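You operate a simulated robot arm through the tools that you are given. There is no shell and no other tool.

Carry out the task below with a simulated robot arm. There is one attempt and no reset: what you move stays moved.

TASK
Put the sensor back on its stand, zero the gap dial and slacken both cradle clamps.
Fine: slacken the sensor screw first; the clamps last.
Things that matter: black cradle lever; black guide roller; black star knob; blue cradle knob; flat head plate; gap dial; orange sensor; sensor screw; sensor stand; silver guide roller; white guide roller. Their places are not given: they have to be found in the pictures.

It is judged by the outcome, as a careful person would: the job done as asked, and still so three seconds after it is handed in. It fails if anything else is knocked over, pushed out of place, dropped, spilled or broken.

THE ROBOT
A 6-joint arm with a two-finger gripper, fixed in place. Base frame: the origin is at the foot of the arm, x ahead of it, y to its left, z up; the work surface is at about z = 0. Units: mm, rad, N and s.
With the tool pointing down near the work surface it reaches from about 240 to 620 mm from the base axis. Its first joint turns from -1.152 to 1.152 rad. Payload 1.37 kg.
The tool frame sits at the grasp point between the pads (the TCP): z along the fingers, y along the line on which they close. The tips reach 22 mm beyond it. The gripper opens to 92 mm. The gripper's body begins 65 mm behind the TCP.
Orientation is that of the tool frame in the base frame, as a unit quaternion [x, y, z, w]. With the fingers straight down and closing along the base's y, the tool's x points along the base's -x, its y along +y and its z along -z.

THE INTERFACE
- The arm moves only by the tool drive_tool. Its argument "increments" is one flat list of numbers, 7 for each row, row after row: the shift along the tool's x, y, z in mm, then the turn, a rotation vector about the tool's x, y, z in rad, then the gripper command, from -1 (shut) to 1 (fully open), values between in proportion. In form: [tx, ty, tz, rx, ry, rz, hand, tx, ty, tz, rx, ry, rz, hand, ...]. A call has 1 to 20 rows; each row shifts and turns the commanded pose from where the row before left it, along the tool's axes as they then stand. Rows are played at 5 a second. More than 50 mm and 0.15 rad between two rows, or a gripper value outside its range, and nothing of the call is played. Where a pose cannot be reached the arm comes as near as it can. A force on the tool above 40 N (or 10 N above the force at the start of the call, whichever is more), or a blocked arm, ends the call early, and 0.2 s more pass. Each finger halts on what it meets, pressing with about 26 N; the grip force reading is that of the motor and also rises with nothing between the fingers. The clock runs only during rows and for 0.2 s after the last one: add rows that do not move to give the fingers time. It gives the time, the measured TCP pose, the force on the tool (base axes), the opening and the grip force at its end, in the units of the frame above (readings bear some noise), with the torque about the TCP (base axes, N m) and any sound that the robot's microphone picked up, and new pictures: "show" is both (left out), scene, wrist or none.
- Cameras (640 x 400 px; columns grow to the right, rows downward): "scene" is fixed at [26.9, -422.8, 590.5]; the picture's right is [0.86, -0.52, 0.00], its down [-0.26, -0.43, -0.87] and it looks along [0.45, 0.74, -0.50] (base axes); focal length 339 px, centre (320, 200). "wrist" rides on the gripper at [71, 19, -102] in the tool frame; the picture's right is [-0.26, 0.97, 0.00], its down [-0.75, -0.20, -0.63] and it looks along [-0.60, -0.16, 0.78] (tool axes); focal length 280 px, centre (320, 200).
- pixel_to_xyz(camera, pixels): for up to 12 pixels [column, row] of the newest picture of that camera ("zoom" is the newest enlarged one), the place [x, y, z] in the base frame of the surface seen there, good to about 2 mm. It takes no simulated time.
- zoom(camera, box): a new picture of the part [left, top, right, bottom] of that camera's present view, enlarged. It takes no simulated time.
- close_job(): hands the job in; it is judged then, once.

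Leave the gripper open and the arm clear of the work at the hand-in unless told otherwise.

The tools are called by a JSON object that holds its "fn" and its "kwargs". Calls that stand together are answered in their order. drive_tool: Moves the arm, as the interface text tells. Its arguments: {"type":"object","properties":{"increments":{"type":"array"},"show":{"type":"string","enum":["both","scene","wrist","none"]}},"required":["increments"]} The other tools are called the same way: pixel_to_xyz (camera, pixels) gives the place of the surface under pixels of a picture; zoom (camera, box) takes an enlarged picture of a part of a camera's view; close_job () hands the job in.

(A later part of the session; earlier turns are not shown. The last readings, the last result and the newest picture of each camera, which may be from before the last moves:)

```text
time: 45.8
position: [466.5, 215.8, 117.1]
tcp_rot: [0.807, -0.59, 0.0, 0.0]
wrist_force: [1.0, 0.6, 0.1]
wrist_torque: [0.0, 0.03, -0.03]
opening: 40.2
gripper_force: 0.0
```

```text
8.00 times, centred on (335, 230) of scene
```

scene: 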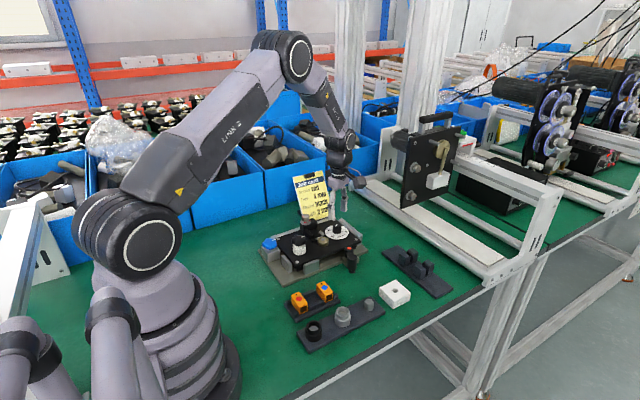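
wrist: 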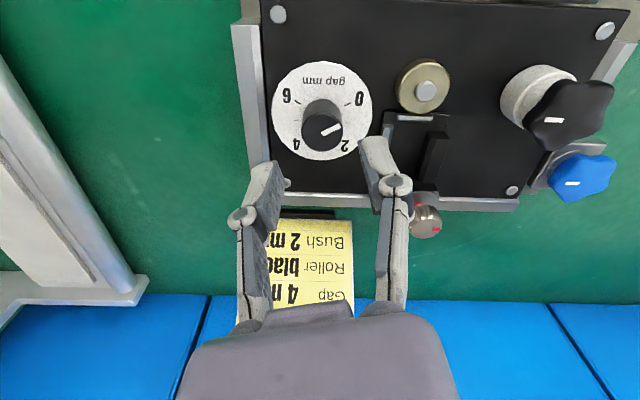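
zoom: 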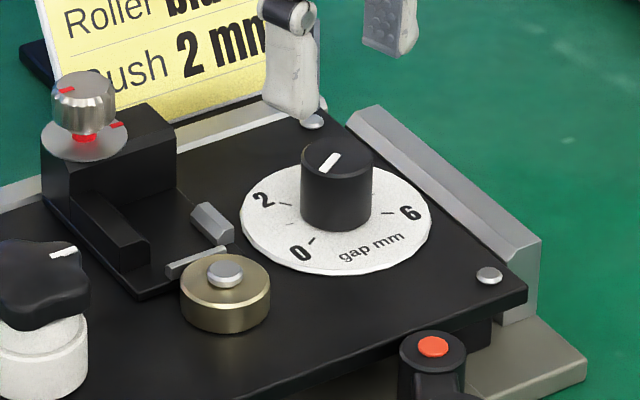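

The pointer looks aimed at 0. I'll check the alignment at higher zoom.

{"fn": "zoom", "kwargs": {"camera": "wrist", "box": [295, 80, 375, 140]}}

{"fn": "zoom", "kwargs": {"camera": "scene", "box": [322, 218, 362, 248]}}

```text
6.67 times, centred on (335, 110) of wrist
```

zoom: 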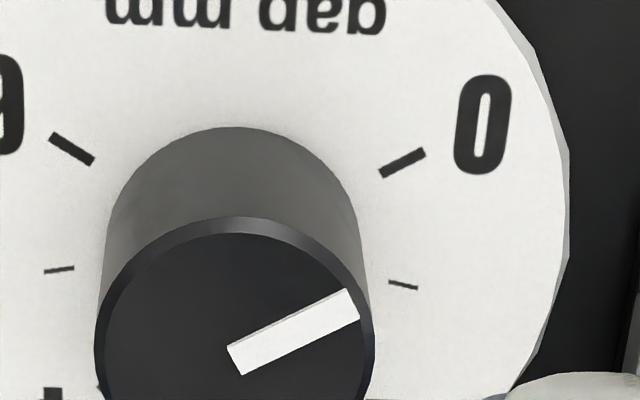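

```text
13.33 times, centred on (342, 233) of scene
```

zoom: 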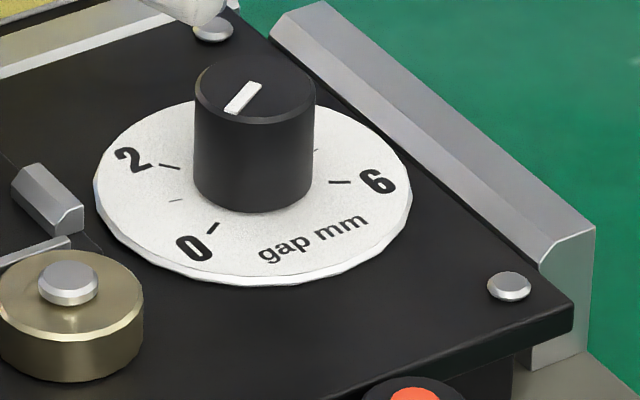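

Pointer and 0 tick are parallel within ~2°. Dial done. Now the clamps: I'll turn the tool back to 0° and move above the blue cradle knob at about (278,246).

{"fn": "drive_tool", "kwargs": {"increments": [0, 0, -25, 0, 0, 0.1445, -0.13, 0, 0, 0, 0, 0, 0.1445, -0.13, 0, 0, 0, 0, 0, 0.1445, -0.13, 0, 0, 0, 0, 0, 0.1445, -0.13, 0, 0, 0, 0, 0, 0.1445, -0.13, 0, 0, 0, 0, 0, 0.1445, -0.13, 0, 0, 0, 0, 0, 0.1445, -0.13, 0, 0, 0, 0, 0, 0.1445, -0.13, 0, 0, 0, 0, 0, 0.1445, -0.13, 0, 0, 0, 0, 0, 0.1445, -0.13, 0, 0, 0, 0, 0, 0.1445, -0.13, 0, 0, 0, 0, 0, 0.1445, -0.13, 0, 0, 0, 0, 0, 0.1445, -0.13, 47, 7.5, 0, 0, 0, 0, 0.1, 47, 7.5, 0, 0, 0, 0, 0.1, 47, 7.5, 0, 0, 0, 0, 0.1, 47, 7.5, 0, 0, 0, 0, 0.1, 0, 0, 20, 0, 0, 0, 0.1, 0, 0, 0, 0, 0, 0, 0.1], "show": "both"}}

{"fn": "zoom", "kwargs": {"camera": "wrist", "box": [240, 40, 400, 180]}}

{"fn": "zoom", "kwargs": {"camera": "scene", "box": [250, 220, 310, 270]}}

```text
time: 49.8
position: [277.0, 244.0, 121.9]
tcp_rot: [0.001, 1.0, 0.001, 0.001]
wrist_force: [-0.7, 0.8, 0.9]
wrist_torque: [0.0, 0.01, 0.01]
opening: 50.7
gripper_force: 0.0
```

scene: 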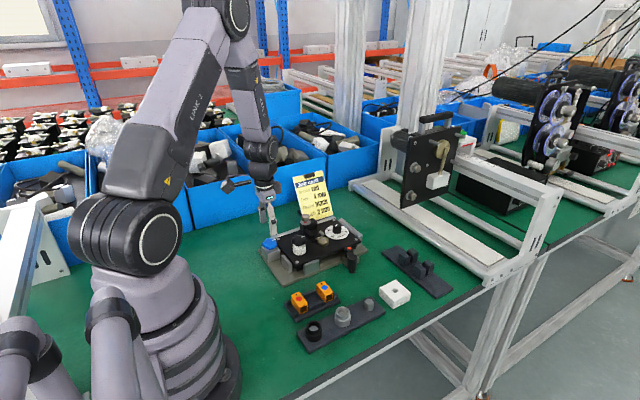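
wrist: 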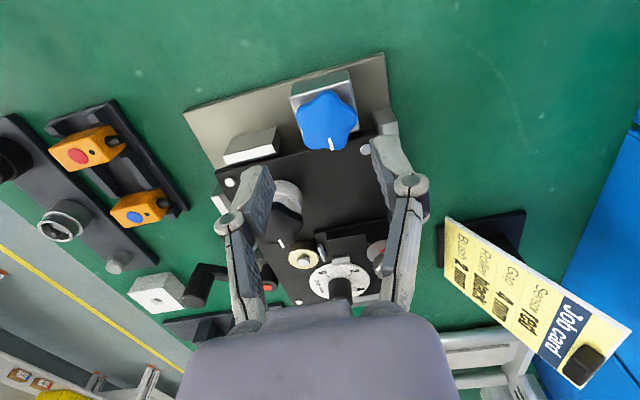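

```text
2.86 times, centred on (320, 110) of wrist
```

zoom: 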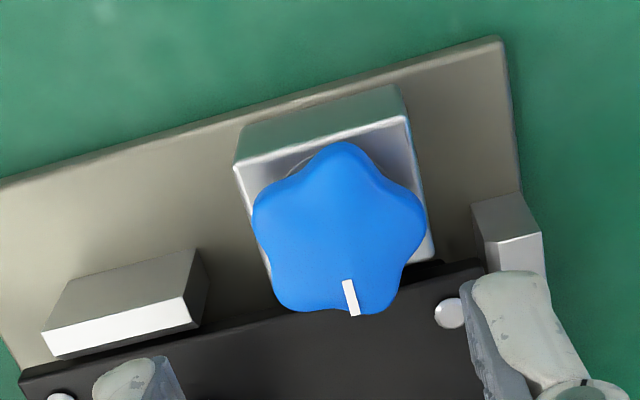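

```text
8.00 times, centred on (280, 245) of scene
```

zoom: 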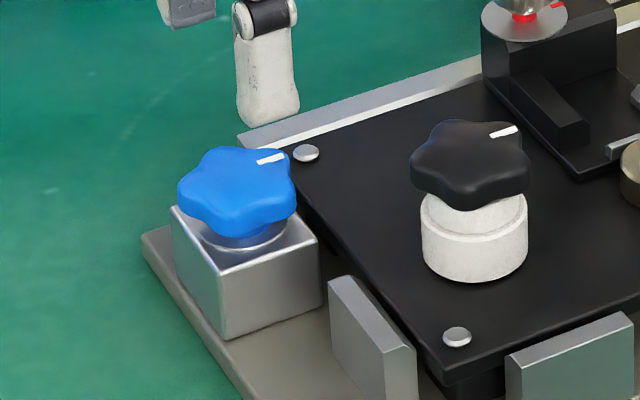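

I see the five-lobed blue knob on its silver block. I'll measure its lobes, centre, mark and the block.

{"fn": "pixel_to_xyz", "kwargs": {"camera": "wrist", "pixels": [[328.5, 93], [354, 114], [342, 146], [307, 144], [299, 116], [326, 121], [330.5, 140], [292, 100], [349, 83], [311, 95], [365, 150], [312, 110]]}}

{"fn": "pixel_to_xyz", "kwargs": {"camera": "zoom", "pixels": [[235, 180], [183, 185], [225, 150], [290, 190], [240, 228], [265, 160], [195, 235], [300, 240], [225, 270], [225, 335], [245, 240], [170, 215]]}}

```text
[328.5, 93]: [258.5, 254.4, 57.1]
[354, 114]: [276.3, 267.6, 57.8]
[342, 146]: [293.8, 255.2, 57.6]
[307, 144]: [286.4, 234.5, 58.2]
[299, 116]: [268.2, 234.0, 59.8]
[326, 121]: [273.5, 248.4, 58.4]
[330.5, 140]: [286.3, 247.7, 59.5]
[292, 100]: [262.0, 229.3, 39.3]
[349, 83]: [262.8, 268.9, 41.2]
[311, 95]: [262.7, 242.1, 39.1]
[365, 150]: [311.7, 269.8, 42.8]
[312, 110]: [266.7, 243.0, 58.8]
```

```text
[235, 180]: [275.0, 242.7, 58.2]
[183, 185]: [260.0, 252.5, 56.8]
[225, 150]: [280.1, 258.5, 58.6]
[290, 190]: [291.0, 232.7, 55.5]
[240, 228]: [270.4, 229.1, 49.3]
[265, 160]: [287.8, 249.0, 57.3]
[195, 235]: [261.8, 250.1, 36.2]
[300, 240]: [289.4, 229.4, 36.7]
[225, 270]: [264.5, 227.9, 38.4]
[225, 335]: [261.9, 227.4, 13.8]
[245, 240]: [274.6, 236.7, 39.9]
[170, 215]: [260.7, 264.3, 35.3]
```

Knob centre ≈ (276.5,249), lobes radius ≈18, z 45–58, block top z≈40. I'll check the heights of the neighbouring clips and rail that the fingers would sweep over.

{"fn": "pixel_to_xyz", "kwargs": {"camera": "wrist", "pixels": [[388, 125], [380, 118], [385, 132], [393, 115], [376, 112], [260, 140], [270, 150], [330, 143], [332, 149], [345, 160], [355, 128], [240, 150]]}}

{"fn": "pixel_to_xyz", "kwargs": {"camera": "zoom", "pixels": [[250, 142], [300, 125], [345, 285], [400, 340], [360, 110], [275, 145], [268, 195], [335, 290], [250, 245], [215, 235], [275, 235], [330, 330]]}}

```text
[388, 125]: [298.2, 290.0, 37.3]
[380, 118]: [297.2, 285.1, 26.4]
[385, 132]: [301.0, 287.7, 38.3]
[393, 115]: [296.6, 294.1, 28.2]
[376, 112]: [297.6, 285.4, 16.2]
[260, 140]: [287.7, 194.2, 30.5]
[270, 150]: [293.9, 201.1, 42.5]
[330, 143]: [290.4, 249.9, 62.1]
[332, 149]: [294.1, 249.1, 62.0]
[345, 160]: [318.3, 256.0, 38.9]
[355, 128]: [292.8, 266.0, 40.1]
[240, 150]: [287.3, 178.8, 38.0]
```

```text
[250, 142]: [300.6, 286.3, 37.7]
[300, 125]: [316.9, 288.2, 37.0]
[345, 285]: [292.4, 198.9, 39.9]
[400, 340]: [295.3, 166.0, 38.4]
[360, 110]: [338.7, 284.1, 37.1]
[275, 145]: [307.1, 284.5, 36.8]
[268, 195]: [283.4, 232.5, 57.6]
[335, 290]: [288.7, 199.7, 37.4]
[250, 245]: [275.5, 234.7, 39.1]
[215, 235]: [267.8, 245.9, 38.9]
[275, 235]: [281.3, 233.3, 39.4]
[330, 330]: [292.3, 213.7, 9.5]
```

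Everything around stays ≤42, so tips at z≈46 are safe. I'll centre over the knob, lower to TCP z≈68 with fingers open 50 mm, and check position before closing.

{"fn": "drive_tool", "kwargs": {"increments": [0.5, 5, 0, 0, 0, 0, 0.1, 0, 0, 18, 0, 0, 0, 0.1, 0, 0, 18, 0, 0, 0, 0.1, 0, 0, 17, 0, 0, 0, 0.1, 0, 0, 0, 0, 0, 0, 0.1], "show": "wrist"}}

{"fn": "zoom", "kwargs": {"camera": "wrist", "box": [240, 80, 400, 200]}}

```text
time: 51.0
position: [275.6, 250.5, 69.0]
tcp_rot: [0.001, 1.0, 0.001, 0.001]
wrist_force: [-0.4, 0.9, 0.7]
wrist_torque: [0.01, 0.0, -0.03]
opening: 50.6
gripper_force: 0.0
```

wrist: 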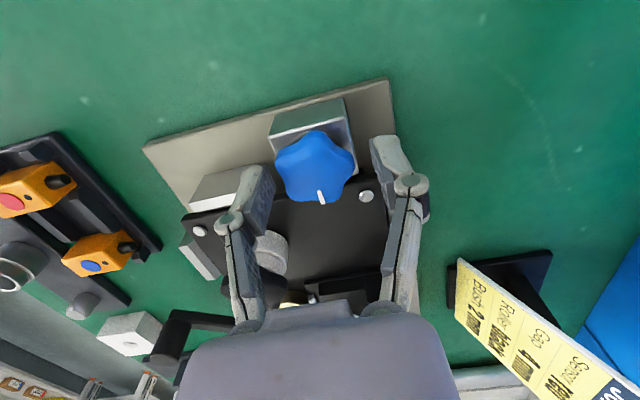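

```text
3.33 times, centred on (320, 140) of wrist
```

zoom: 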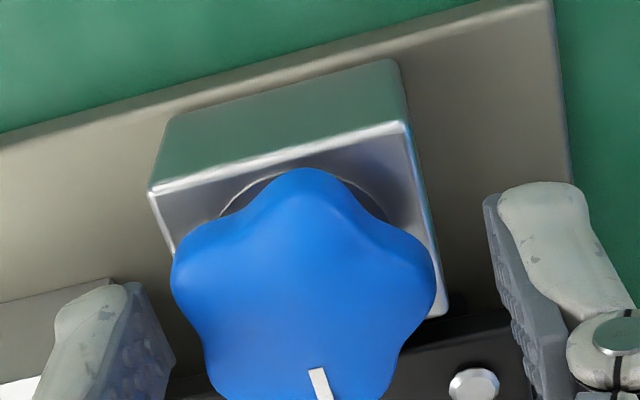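

Knob sits about 2 mm to −y of the TCP. I'll shift −2 in y and close the fingers.

{"fn": "drive_tool", "kwargs": {"increments": [0, -2, 0, 0, 0, 0, 0.1, 0, 0, 0, 0, 0, 0, -0.1, 0, 0, 0, 0, 0, 0, -0.4, 0, 0, 0, 0, 0, 0, -1, 0, 0, 0, 0, 0, 0, -1], "show": "both"}}

{"fn": "zoom", "kwargs": {"camera": "wrist", "box": [240, 80, 400, 200]}}

{"fn": "zoom", "kwargs": {"camera": "scene", "box": [250, 210, 310, 260]}}

```text
time: 52.2
position: [275.0, 246.9, 68.7]
tcp_rot: [0.002, 1.0, -0.001, -0.001]
wrist_force: [9.4, -22.8, 4.9]
wrist_torque: [-0.44, -0.17, 0.01]
opening: 36.1
gripper_force: 28.1
```

scene: 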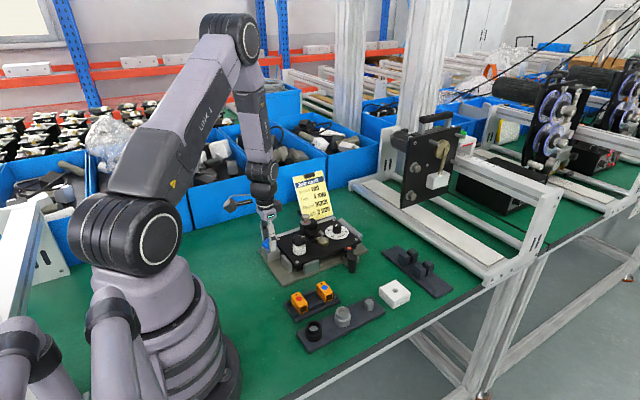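
wrist: 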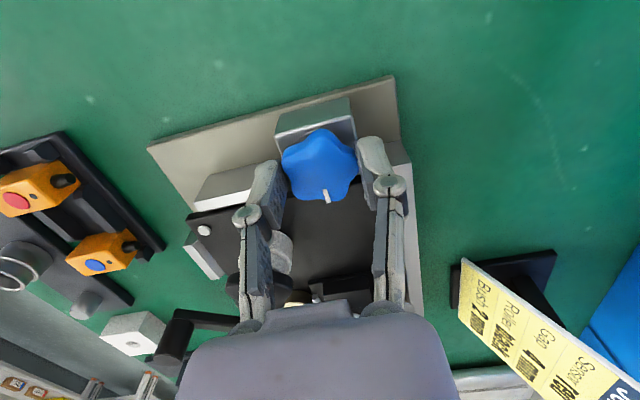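

```text
3.33 times, centred on (320, 140) of wrist
```

zoom: 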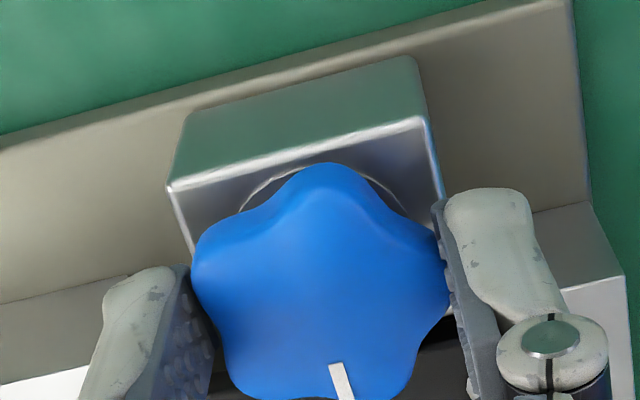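

```text
8.00 times, centred on (280, 235) of scene
```

zoom: 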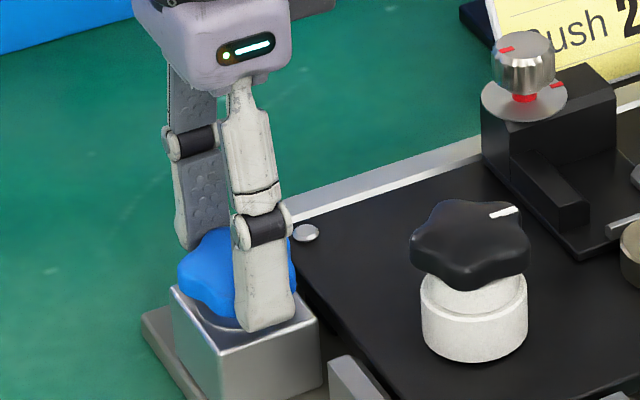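

Grip holds at 36 mm but −23 N in y: I'll shift −2.5 mm in y and read again.

{"fn": "drive_tool", "kwargs": {"increments": [0, -2.5, 0, 0, 0, 0, -1, 0, 0, 0, 0, 0, 0, -1], "show": "none"}}

```text
time: 52.8
position: [276.7, 247.3, 69.6]
tcp_rot: [-0.001, 1.0, 0.002, 0.001]
wrist_force: [-14.4, 13.2, 1.0]
wrist_torque: [0.22, 0.28, -0.02]
opening: 36.1
gripper_force: 28.7
```

Now slightly over. I'll go +0.8 in y and begin a careful counter-clockwise turn of 0.36 rad.

{"fn": "drive_tool", "kwargs": {"increments": [0.5, 0.8, 0, 0, 0, 0, -1, 0, 0, 0, 0, 0, -0.12, -1, 0, 0, 0, 0, 0, -0.12, -1, 0, 0, 0, 0, 0, -0.12, -1, 0, 0, 0, 0, 0, 0, -1], "show": "wrist"}}

{"fn": "zoom", "kwargs": {"camera": "wrist", "box": [240, 80, 400, 200]}}

```text
time: 54.0
position: [275.1, 247.5, 68.7]
tcp_rot: [-0.179, 0.984, 0.0, 0.001]
wrist_force: [-8.4, -4.2, 19.1]
wrist_torque: [-0.04, 0.19, -0.01]
opening: 36.3
gripper_force: 28.1
```

wrist: 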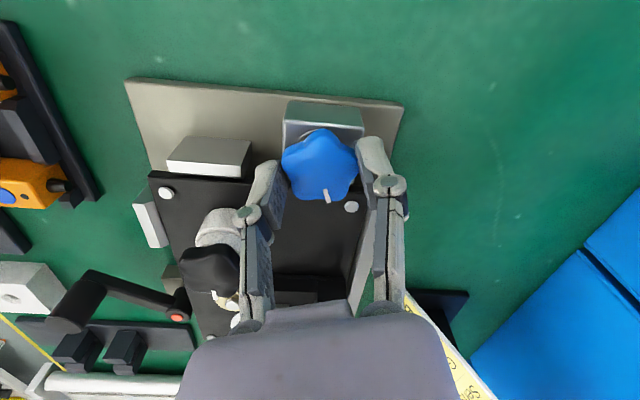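

```text
3.33 times, centred on (320, 140) of wrist
```

zoom: 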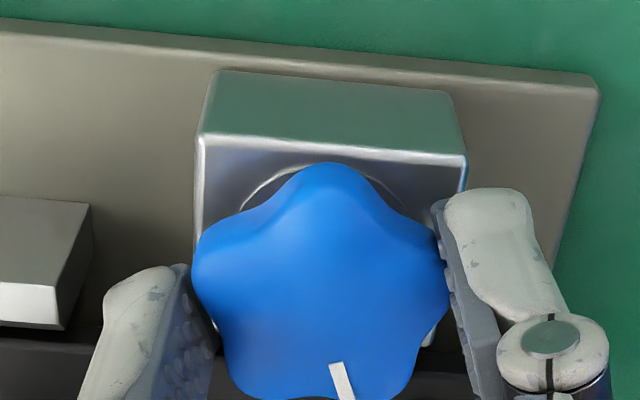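

The knob follows with no slip; Fz +19 N shows it rising. I'll raise with the turn and continue.

{"fn": "drive_tool", "kwargs": {"increments": [0, 0, -0.8, 0, 0, 0, -1, 0, 0, -0.15, 0, 0, -0.12, -1, 0, 0, -0.15, 0, 0, -0.12, -1, 0, 0, -0.15, 0, 0, -0.12, -1, 0, 0, 0, 0, 0, 0, -1], "show": "none"}}

```text
time: 55.2
position: [276.7, 246.7, 69.2]
tcp_rot: [-0.351, 0.936, 0.001, -0.001]
wrist_force: [10.9, -26.6, 5.3]
wrist_torque: [-0.54, -0.27, -0.04]
opening: 36.1
gripper_force: 27.9
```

Load is −27 N along tool-y. Shift −2 mm there, then continue turning.

{"fn": "drive_tool", "kwargs": {"increments": [0, -2, 0, 0, 0, 0, -1, 0, 0, -0.15, 0, 0, -0.12, -1, 0, 0, -0.15, 0, 0, -0.12, -1, 0, 0, -0.15, 0, 0, -0.12, -1, 0, 0, 0, 0, 0, 0, -1], "show": "none"}}

```text
time: 56.4
position: [278.0, 246.2, 69.8]
tcp_rot: [-0.515, 0.857, 0.001, 0.002]
wrist_force: [-9.5, -5.9, 7.5]
wrist_torque: [-0.16, 0.23, 0.01]
opening: 36.2
gripper_force: 28.1
```

Loads are small again at θ≈1.08 rad. Continue another 0.36 rad.

{"fn": "drive_tool", "kwargs": {"increments": [0, 0, -0.15, 0, 0, -0.12, -1, 0, 0, -0.15, 0, 0, -0.12, -1, 0, 0, -0.15, 0, 0, -0.12, -1, 0, 0, 0, 0, 0, 0, -1], "show": "both"}}

{"fn": "zoom", "kwargs": {"camera": "scene", "box": [250, 210, 310, 260]}}

```text
time: 57.4
position: [277.4, 245.9, 71.1]
tcp_rot: [-0.659, 0.752, 0.0, 0.002]
wrist_force: [-2.2, -8.8, 16.1]
wrist_torque: [-0.14, 0.06, -0.03]
opening: 36.2
gripper_force: 27.9
```

scene: 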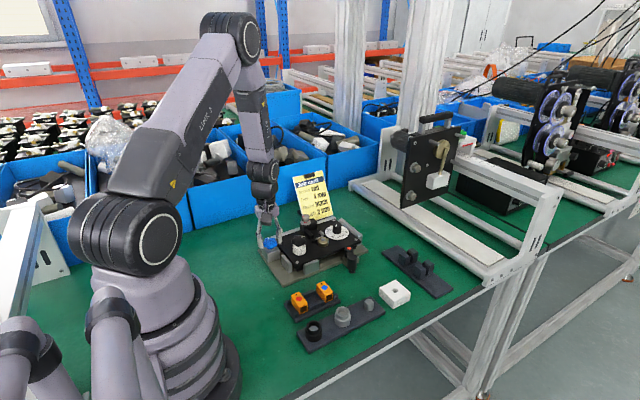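
wrist: 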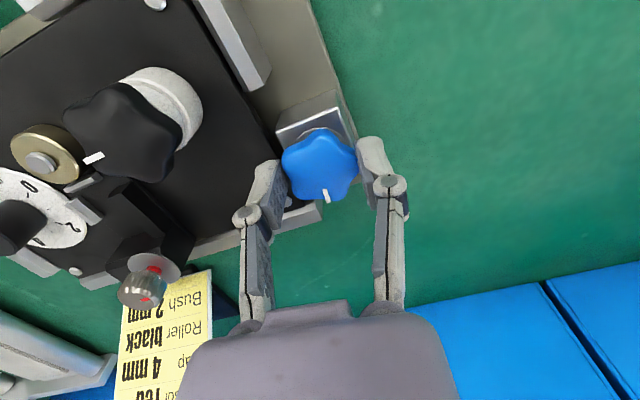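

```text
8.00 times, centred on (280, 235) of scene
```

zoom: 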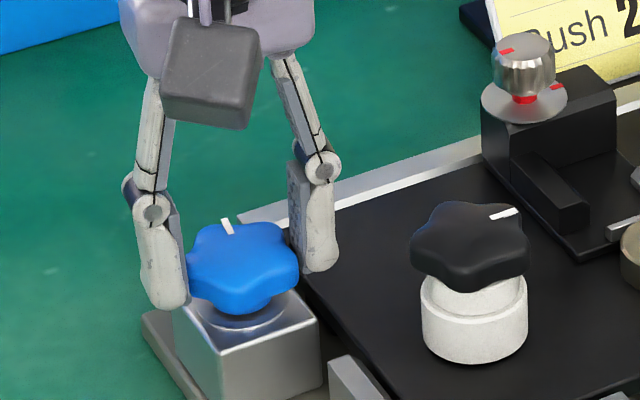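

At ≈82° turned; the star has risen a little. I'll lift 1 mm to relieve Fz and go on.

{"fn": "drive_tool", "kwargs": {"increments": [0, -0.5, -1, 0, 0, 0, -1, 0, 0, -0.18, 0, 0, -0.12, -1, 0, 0, -0.18, 0, 0, -0.12, -1, 0, 0, -0.18, 0, 0, -0.12, -1, 0, 0, 0, 0, 0, 0, -1], "show": "none"}}

```text
time: 58.6
position: [278.4, 247.2, 71.9]
tcp_rot: [0.784, -0.621, -0.001, -0.002]
wrist_force: [7.3, -6.8, -5.3]
wrist_torque: [-0.07, -0.17, 0.0]
opening: 36.0
gripper_force: 28.2
```

Forces are low at θ≈1.80. Continue 0.48 rad more.

{"fn": "drive_tool", "kwargs": {"increments": [0, 0, -0.15, 0, 0, -0.12, -1, 0, 0, -0.15, 0, 0, -0.12, -1, 0, 0, -0.15, 0, 0, -0.12, -1, 0, 0, -0.15, 0, 0, -0.12, -1, 0, 0, 0, 0, 0, 0, -1], "show": "none"}}

```text
time: 59.8
position: [277.4, 248.5, 73.0]
tcp_rot: [0.91, -0.416, 0.001, -0.003]
wrist_force: [22.3, 1.6, -11.3]
wrist_torque: [-0.04, -0.38, -0.01]
opening: 36.4
gripper_force: 28.0
```

131° turned. Shift −1.5 along tool-y, hold height, and continue 0.48 rad.

{"fn": "drive_tool", "kwargs": {"increments": [0, -1.5, 0.3, 0, 0, 0, -1, 0, 0, -0.1, 0, 0, -0.12, -1, 0, 0, -0.1, 0, 0, -0.12, -1, 0, 0, -0.1, 0, 0, -0.12, -1, 0, 0, -0.1, 0, 0, -0.12, -1, 0, 0, 0, 0, 0, 0, -1], "show": "both"}}

{"fn": "zoom", "kwargs": {"camera": "scene", "box": [250, 210, 310, 260]}}

```text
time: 61.2
position: [279.1, 248.8, 72.0]
tcp_rot: [0.982, -0.188, 0.0, -0.001]
wrist_force: [-9.7, 19.7, 19.7]
wrist_torque: [0.5, 0.1, -0.04]
opening: 36.6
gripper_force: 28.4
```

scene: 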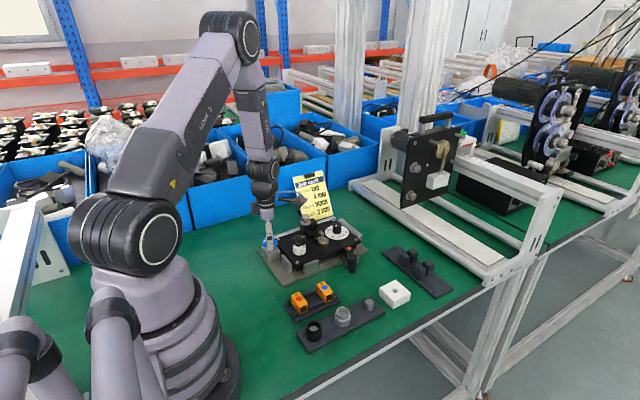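
wrist: 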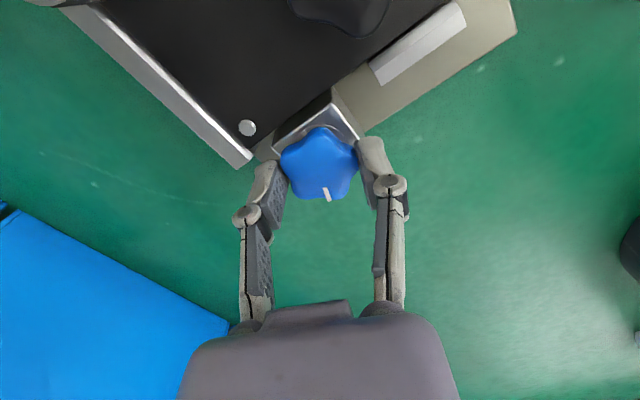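

```text
8.00 times, centred on (280, 235) of scene
```

zoom: 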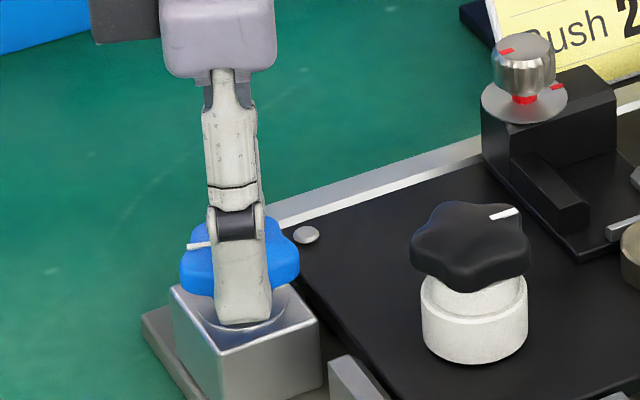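

158° so far. Relieve −15 N along tool-y and Fz +20 by a small shift and lift, then go on another 0.48 rad to ≈185°.

{"fn": "drive_tool", "kwargs": {"increments": [0, -1.2, -1, 0, 0, 0, -1, 0, 0, -0.15, 0, 0, -0.12, -1, 0, 0, -0.15, 0, 0, -0.12, -1, 0, 0, -0.15, 0, 0, -0.12, -1, 0, 0, -0.15, 0, 0, -0.12, -1, 0, 0, 0, 0, 0, 0, -1], "show": "wrist"}}

```text
time: 62.6
position: [279.2, 248.0, 73.9]
tcp_rot: [0.999, 0.05, 0.0, 0.0]
wrist_force: [7.3, -0.5, -0.6]
wrist_torque: [-0.01, -0.19, -0.3]
opening: 36.2
gripper_force: 28.3
```

wrist: 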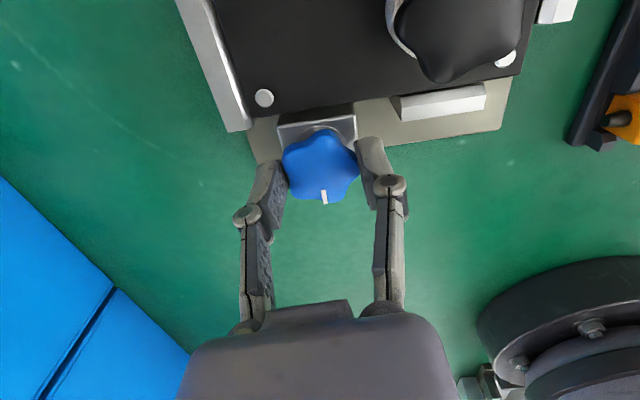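

Torque −0.3 N·m: the blue knob has reached its slack end stop at ≈180°. I'll open, rise and inspect.

{"fn": "drive_tool", "kwargs": {"increments": [0, 0, 0, 0, 0, 0, -0.1, 0, 0, 0, 0, 0, 0, 0.1, 0, 0, 0, 0, 0, 0, 0.1, 0, 0, -20, 0, 0, 0, 0.1, 0, 0, -40, 0, 0, 0, 0.1, 0, 0, 0, 0, 0, 0, 0.1], "show": "both"}}

{"fn": "zoom", "kwargs": {"camera": "wrist", "box": [220, 30, 420, 180]}}

{"fn": "zoom", "kwargs": {"camera": "scene", "box": [250, 205, 370, 285]}}

```text
time: 64.0
position: [279.3, 247.0, 133.5]
tcp_rot: [0.999, 0.049, 0.0, 0.0]
wrist_force: [0.0, 0.1, -0.3]
wrist_torque: [0.01, 0.02, 0.0]
opening: 50.8
gripper_force: 0.0
```

scene: 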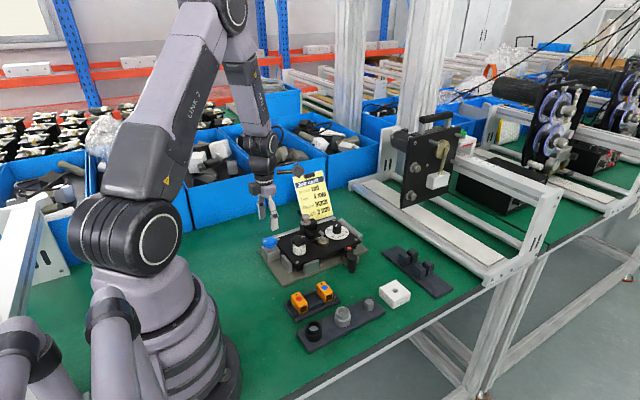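
wrist: 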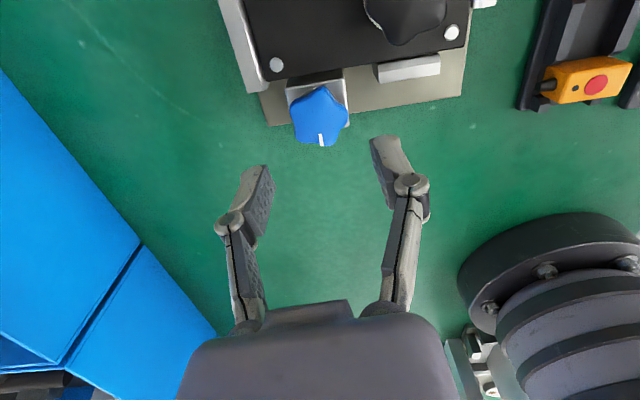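

```text
2.67 times, centred on (320, 105) of wrist
```

zoom: 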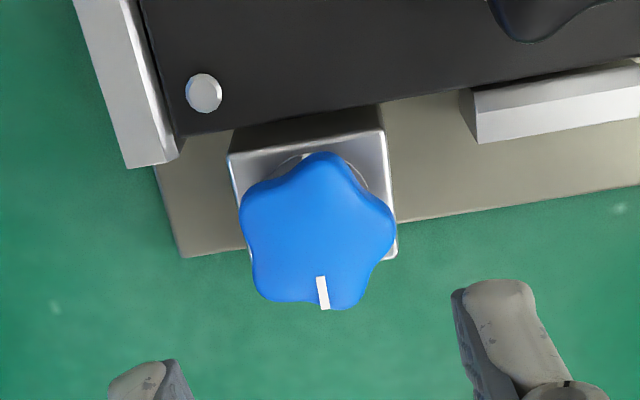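

```text
5.00 times, centred on (310, 245) of scene
```

zoom: 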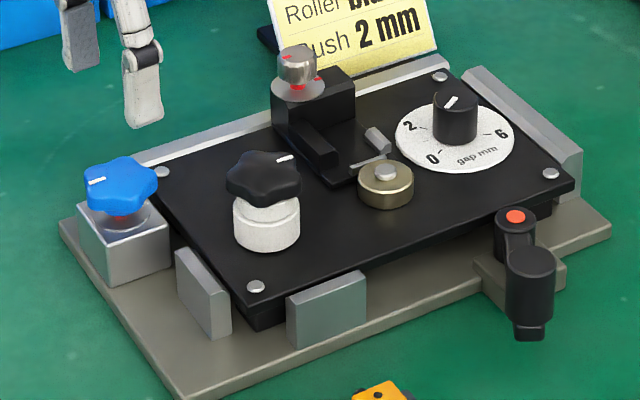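

The blue knob now shows a red collar, so it is slack. Now the black lever: I'll look closely at its hub and base for markings.

{"fn": "zoom", "kwargs": {"camera": "scene", "box": [330, 240, 370, 275]}}

```text
11.43 times, centred on (350, 258) of scene
```

zoom: 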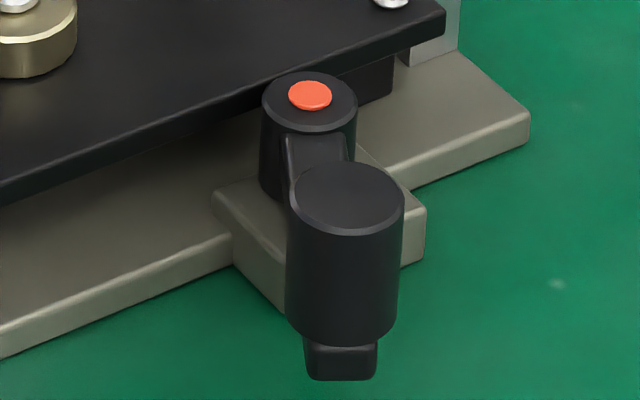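

No marks except the orange dot; the other clamps slacken counter-clockwise and I'll treat the lever likewise, after a look from above. First I rotate the tool to θ≈59° so the fingers will straddle the handle along its swing direction.

{"fn": "drive_tool", "kwargs": {"increments": [0, 0, -20, 0, 0, 0.138, 0.05, 0, 0, 0, 0, 0, 0.138, 0.05, 0, 0, 0, 0, 0, 0.138, 0.05, 0, 0, 0, 0, 0, 0.138, 0.05, 0, 0, 0, 0, 0, 0.138, 0.05, 0, 0, 0, 0, 0, 0.138, 0.05, 0, 0, 0, 0, 0, 0.138, 0.05, 0, 0, 0, 0, 0, 0.138, 0.05, 0, 0, 0, 0, 0, 0.138, 0.05, 0, 0, 0, 0, 0, 0.138, 0.05, 0, 0, 0, 0, 0, 0.138, 0.05, 0, 0, 0, 0, 0, 0.138, 0.05, 0, 0, 0, 0, 0, 0.138, 0.05, 0, 0, 0, 0, 0, 0.138, 0.05, 0, 0, 0, 0, 0, 0.138, 0.05, 0, 0, 0, 0, 0, 0.138, 0.05, 0, 0, 0, 0, 0, 0, 0.05], "show": "none"}}

```text
time: 67.6
position: [279.9, 249.0, 152.9]
tcp_rot: [-0.492, 0.871, 0.001, 0.001]
wrist_force: [0.8, 1.8, 0.1]
wrist_torque: [-0.01, 0.0, 0.01]
opening: 47.9
gripper_force: 0.0
```

Orientation reached (θ≈1.03). Now I'll move at z≈153 to above the lever handle.

{"fn": "drive_tool", "kwargs": {"increments": [15.2, -40.7, 0, 0, 0, 0, 0.05, 15.2, -40.7, 0, 0, 0, 0, 0.05, 15.2, -40.7, 0, 0, 0, 0, 0.05, 15.2, -40.7, 0, 0, 0, 0, 0.05, 15.2, -40.7, 0, 0, 0, 0, 0.05, 0, 0, 20, 0, 0, 0, 0.05, 0, 0, 0, 0, 0, 0, 0.05], "show": "both"}}

{"fn": "zoom", "kwargs": {"camera": "wrist", "box": [220, 60, 460, 220]}}

```text
time: 69.2
position: [413.3, 78.7, 134.9]
tcp_rot: [-0.493, 0.87, 0.0, 0.001]
wrist_force: [0.0, 0.4, 0.2]
wrist_torque: [-0.01, -0.01, 0.0]
opening: 48.3
gripper_force: 0.0
```

scene: 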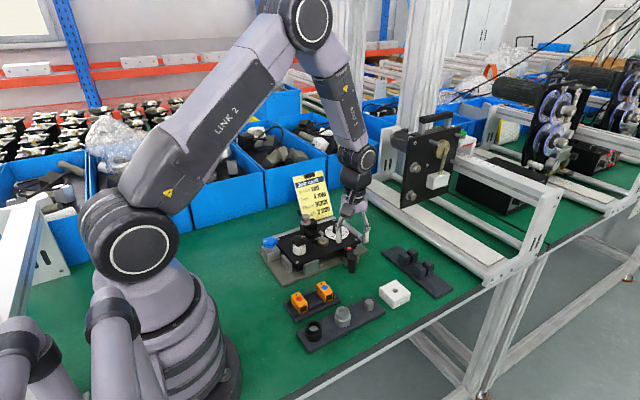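
wrist: 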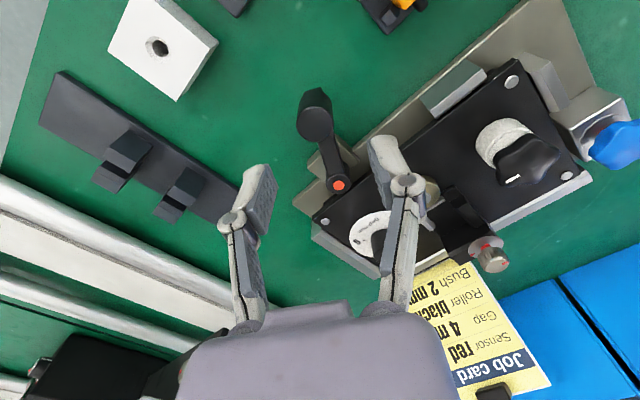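

```text
2.50 times, centred on (340, 140) of wrist
```

zoom: 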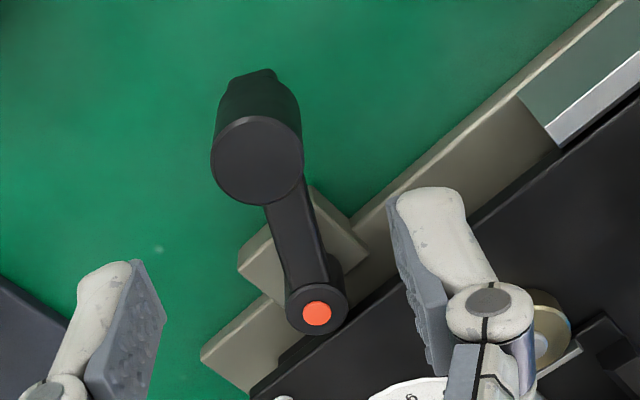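

I see the whole lever: hub with orange dot at (338,185) and the round handle top at about (315,124). I'll measure handle rim, hub and arm.

{"fn": "pixel_to_xyz", "kwargs": {"camera": "zoom", "pixels": [[258, 160], [215, 160], [300, 160], [258, 120], [258, 200], [317, 313], [295, 235], [310, 255], [256, 85], [350, 245], [255, 255], [235, 95]]}}

{"fn": "pixel_to_xyz", "kwargs": {"camera": "wrist", "pixels": [[130, 150], [185, 190], [230, 205], [60, 80], [180, 95], [215, 45], [120, 50], [60, 200], [30, 170], [240, 300], [290, 250], [120, 270]]}}

```text
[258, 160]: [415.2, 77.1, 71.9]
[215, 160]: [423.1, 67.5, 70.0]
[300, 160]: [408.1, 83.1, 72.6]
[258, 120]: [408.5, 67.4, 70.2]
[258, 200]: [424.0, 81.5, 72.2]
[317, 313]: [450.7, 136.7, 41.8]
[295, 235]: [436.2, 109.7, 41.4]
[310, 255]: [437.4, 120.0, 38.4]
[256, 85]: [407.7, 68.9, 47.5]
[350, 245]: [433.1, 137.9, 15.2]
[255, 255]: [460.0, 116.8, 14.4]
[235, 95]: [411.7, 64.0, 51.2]
```

```text
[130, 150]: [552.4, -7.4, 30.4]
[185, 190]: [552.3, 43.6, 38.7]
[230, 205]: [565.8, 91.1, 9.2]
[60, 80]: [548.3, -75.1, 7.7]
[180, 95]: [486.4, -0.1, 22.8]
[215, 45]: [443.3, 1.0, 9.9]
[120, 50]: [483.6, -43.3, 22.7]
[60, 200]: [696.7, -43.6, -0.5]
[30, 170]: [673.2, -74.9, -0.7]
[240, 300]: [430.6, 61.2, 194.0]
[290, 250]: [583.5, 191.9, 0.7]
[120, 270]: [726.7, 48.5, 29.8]
```

Handle centre (415.5,75.5), top z≈71.5, hub (450.7,137), arm length ≈71 at 240°. Swinging clockwise would run into the plate, so counter-clockwise is the slackening way. I'll lower around the handle (tips z≈48).

{"fn": "drive_tool", "kwargs": {"increments": [1.6, -3.5, 0, 0, 0, 0, 0.05, 0, 0, 20, 0, 0, 0, 0.05, 0, 0, 20, 0, 0, 0, 0.05, 0, 0, 15, 0, 0, 0, 0.05, 0, 0, 9, 0, 0, 0, 0.05, 0, 0, 0, 0, 0, 0, 0.05], "show": "both"}}

{"fn": "zoom", "kwargs": {"camera": "wrist", "box": [220, 80, 420, 220]}}

```text
time: 70.6
position: [417.0, 74.5, 69.2]
tcp_rot: [-0.493, 0.87, 0.0, 0.0]
wrist_force: [-0.6, -0.3, -0.5]
wrist_torque: [0.0, 0.0, 0.03]
opening: 48.7
gripper_force: 0.1
```

scene: 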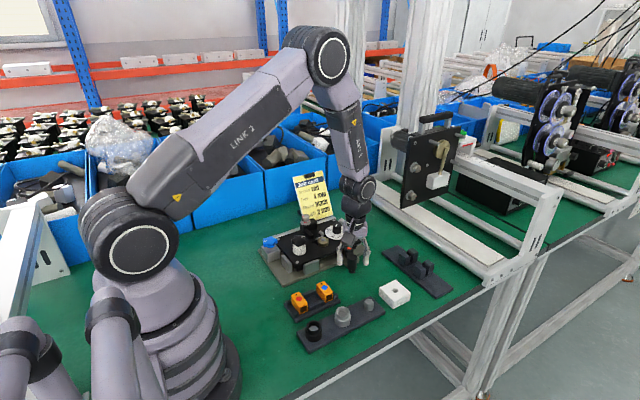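
wrist: 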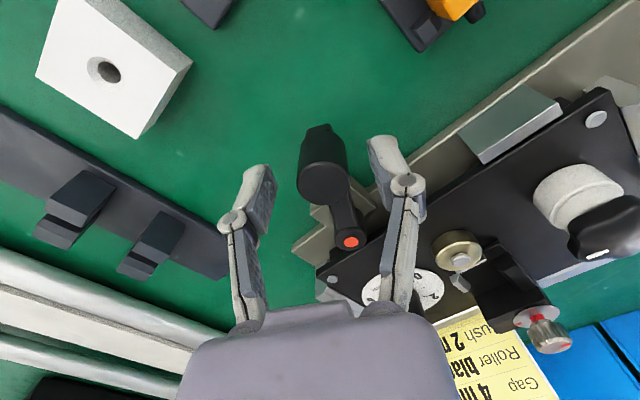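

```text
2.86 times, centred on (320, 150) of wrist
```

zoom: 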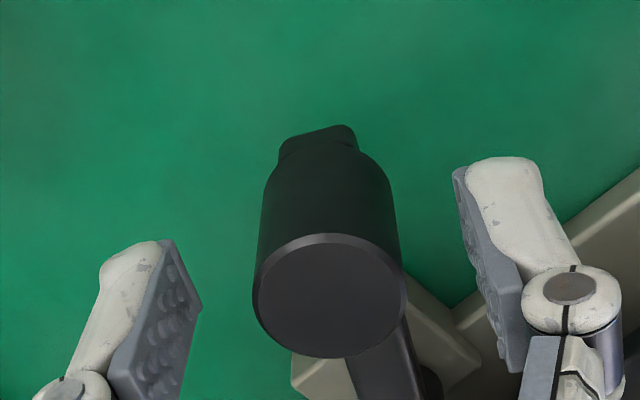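

The handle is centred between the fingers. I'll close to a loose 28 mm straddle and push it along the arc counter-clockwise by ~0.36 rad, watching the forces.

{"fn": "drive_tool", "kwargs": {"increments": [0, 0, 0, 0, 0, 0, -0.2, 0, 0, 0, 0, 0, 0, -0.4, 0, 0, 0, 0, 0, 0, -0.4, -0.51, -8.46, 0, 0, 0, -0.12, -0.4, -0.51, -8.46, 0, 0, 0, -0.12, -0.4, -0.51, -8.46, 0, 0, 0, -0.12, -0.4, 0, 0, 0, 0, 0, 0, -0.4], "show": "both"}}

{"fn": "zoom", "kwargs": {"camera": "wrist", "box": [220, 80, 420, 240]}}

```text
time: 72.2
position: [441.6, 65.9, 71.4]
tcp_rot: [-0.642, 0.767, 0.001, 0.001]
wrist_force: [-1.2, -0.4, -0.9]
wrist_torque: [-0.03, 0.01, 0.02]
opening: 27.9
gripper_force: 0.2
```

scene: 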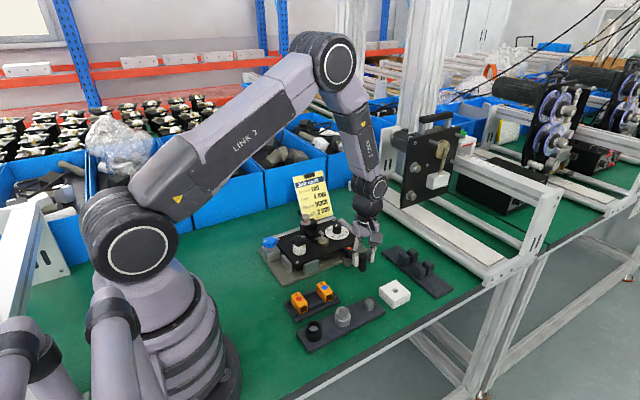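
wrist: 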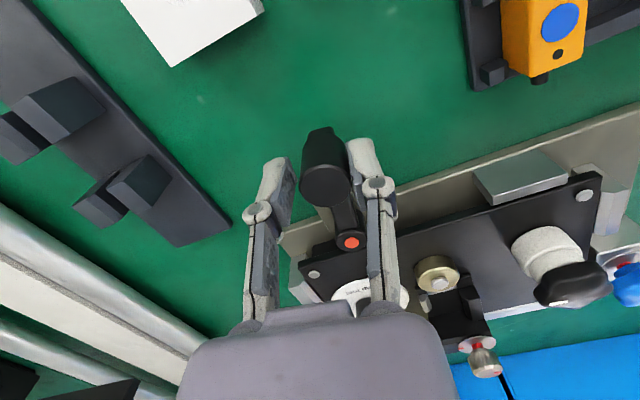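

```text
2.50 times, centred on (320, 160) of wrist
```

zoom: 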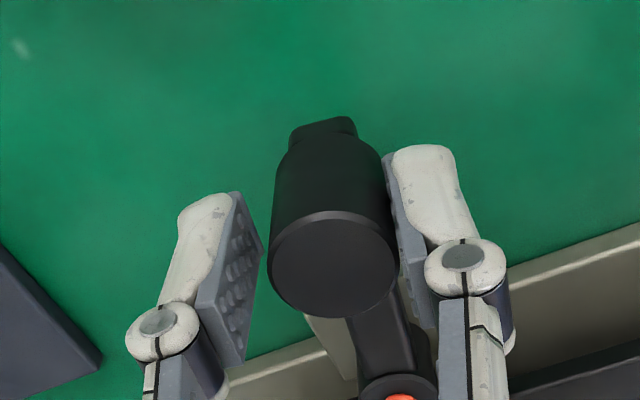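

The lever swings freely with about 1 N. I'll continue 0.48 rad along the arc.

{"fn": "drive_tool", "kwargs": {"increments": [-0.51, -8.46, 0, 0, 0, -0.12, -0.4, -0.51, -8.46, 0, 0, 0, -0.12, -0.4, -0.51, -8.46, 0, 0, 0, -0.12, -0.4, -0.51, -8.46, 0, 0, 0, -0.12, -0.4, 0, 0, 0, 0, 0, 0, -0.4], "show": "both"}}

{"fn": "zoom", "kwargs": {"camera": "wrist", "box": [220, 80, 420, 240]}}

{"fn": "zoom", "kwargs": {"camera": "scene", "box": [330, 230, 390, 280]}}

```text
time: 73.4
position: [475.1, 69.0, 68.6]
tcp_rot: [0.806, -0.592, 0.0, 0.0]
wrist_force: [0.5, -0.4, 0.1]
wrist_torque: [0.03, -0.01, 0.02]
opening: 27.6
gripper_force: 0.1
```

scene: 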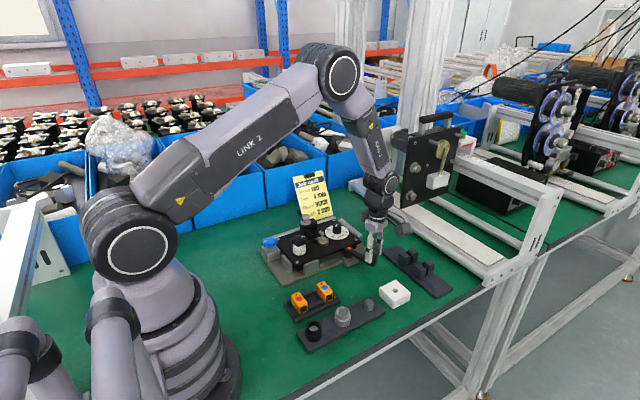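
wrist: 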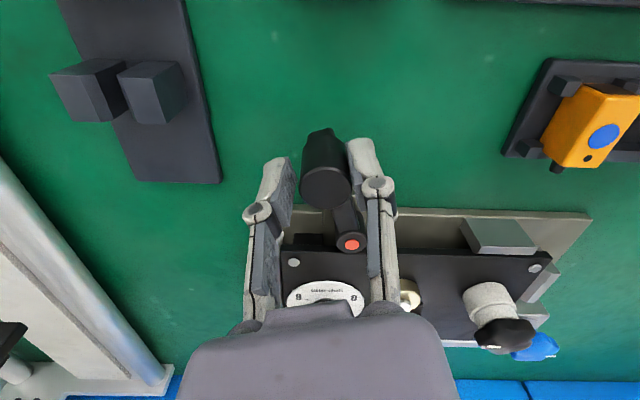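

```text
2.50 times, centred on (320, 160) of wrist
```

zoom: 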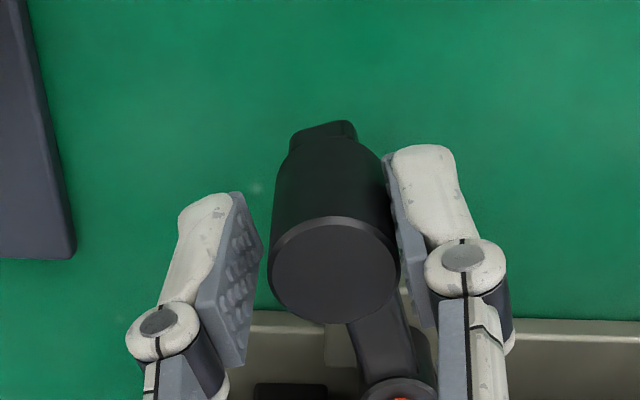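

```text
8.00 times, centred on (360, 255) of scene
```

zoom: 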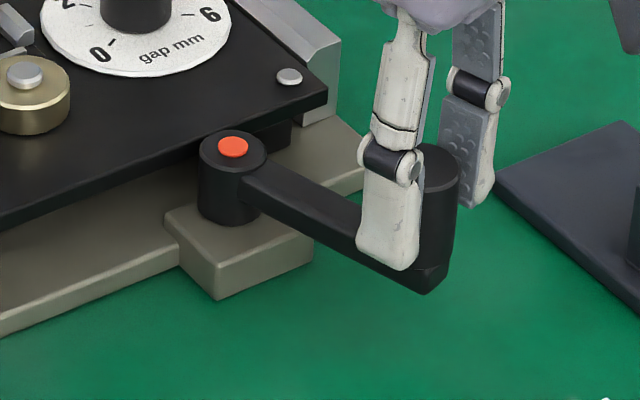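

About 48° swung, no stop yet. I'll check where the dark bracket's near corner lies before carrying on.

{"fn": "pixel_to_xyz", "kwargs": {"camera": "wrist", "pixels": [[218, 178], [135, 175], [195, 40], [155, 110], [90, 80], [325, 185], [352, 244]]}}

```text
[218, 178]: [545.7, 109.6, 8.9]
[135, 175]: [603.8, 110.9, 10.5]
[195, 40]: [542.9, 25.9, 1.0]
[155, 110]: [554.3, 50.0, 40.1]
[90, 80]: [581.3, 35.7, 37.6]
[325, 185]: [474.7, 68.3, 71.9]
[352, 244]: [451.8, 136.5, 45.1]
```

The bracket starts at x≈543 with z≤40, clear of the arc. I'll continue 0.36 rad more.

{"fn": "drive_tool", "kwargs": {"increments": [-0.51, -8.46, 0, 0, 0, -0.12, -0.4, -0.51, -8.46, 0, 0, 0, -0.12, -0.4, -0.51, -8.46, 0, 0, 0, -0.12, -0.4, 0, 0, 0, 0, 0, 0, -0.4], "show": "both"}}

{"fn": "zoom", "kwargs": {"camera": "scene", "box": [330, 225, 390, 275]}}

```text
time: 74.4
position: [498.1, 81.6, 71.3]
tcp_rot: [0.899, -0.438, 0.001, 0.0]
wrist_force: [0.1, -0.5, 0.4]
wrist_torque: [0.01, 0.02, 0.03]
opening: 27.5
gripper_force: 0.0
```

scene: 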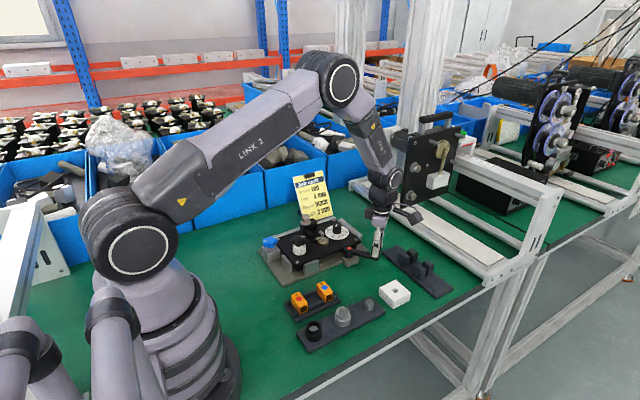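
wrist: 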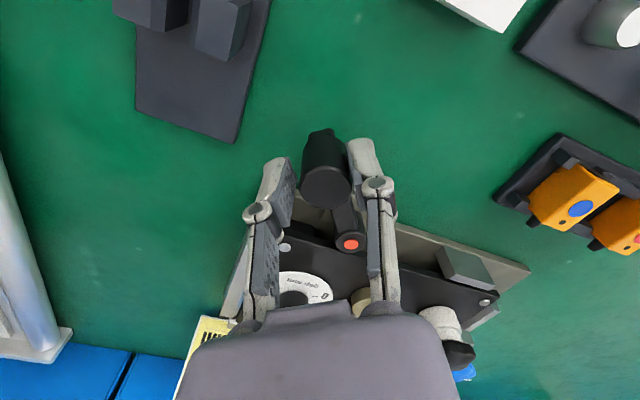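

```text
8.00 times, centred on (360, 250) of scene
```

zoom: 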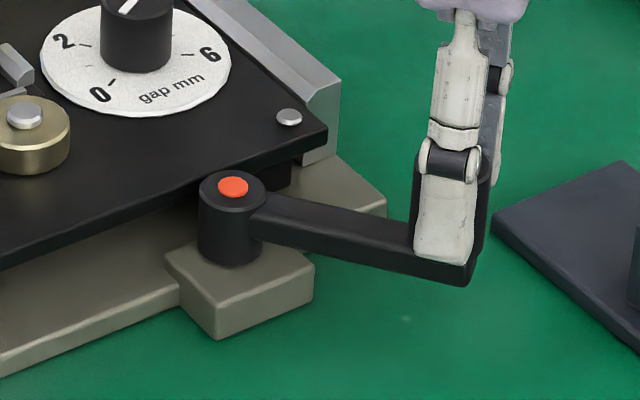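

≈69° swung, still free. Another 0.36 rad takes it to about 90°.

{"fn": "drive_tool", "kwargs": {"increments": [-0.51, -8.46, 0, 0, 0, -0.12, -0.4, -0.51, -8.46, 0, 0, 0, -0.12, -0.4, -0.51, -8.46, 0, 0, 0, -0.12, -0.4, 0, 0, 0, 0, 0, 0, -0.4], "show": "both"}}

{"fn": "zoom", "kwargs": {"camera": "scene", "box": [330, 225, 390, 275]}}

{"fn": "zoom", "kwargs": {"camera": "wrist", "box": [220, 80, 420, 260]}}

```text
time: 75.4
position: [510.1, 97.6, 68.8]
tcp_rot: [0.963, -0.271, -0.003, 0.001]
wrist_force: [-17.6, -12.1, -3.7]
wrist_torque: [-0.15, 0.32, -0.12]
opening: 40.5
gripper_force: 9.5
```

scene: 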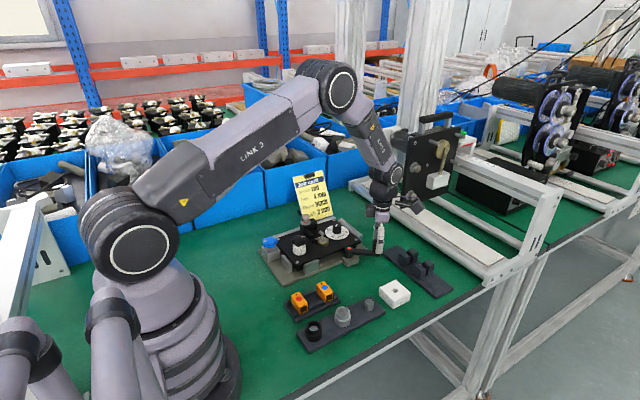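
wrist: 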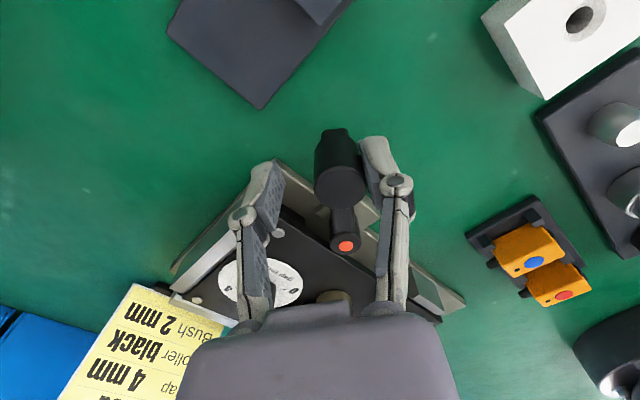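

```text
8.00 times, centred on (360, 250) of scene
```

zoom: 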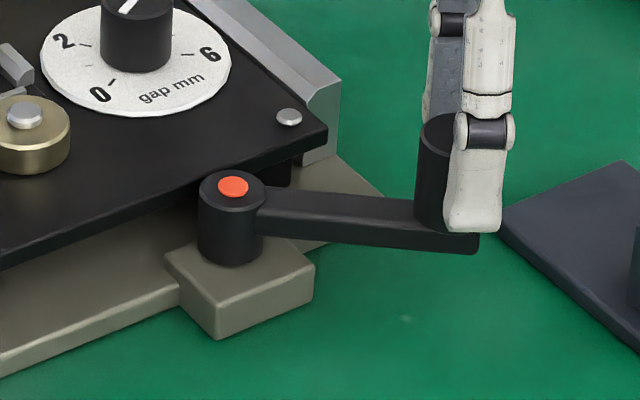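

```text
2.22 times, centred on (320, 170) of wrist
```

zoom: 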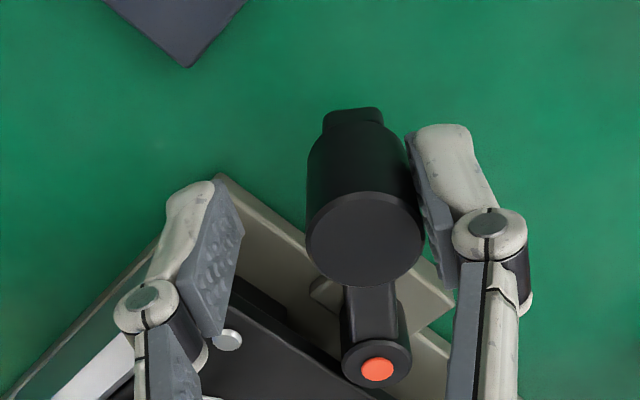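

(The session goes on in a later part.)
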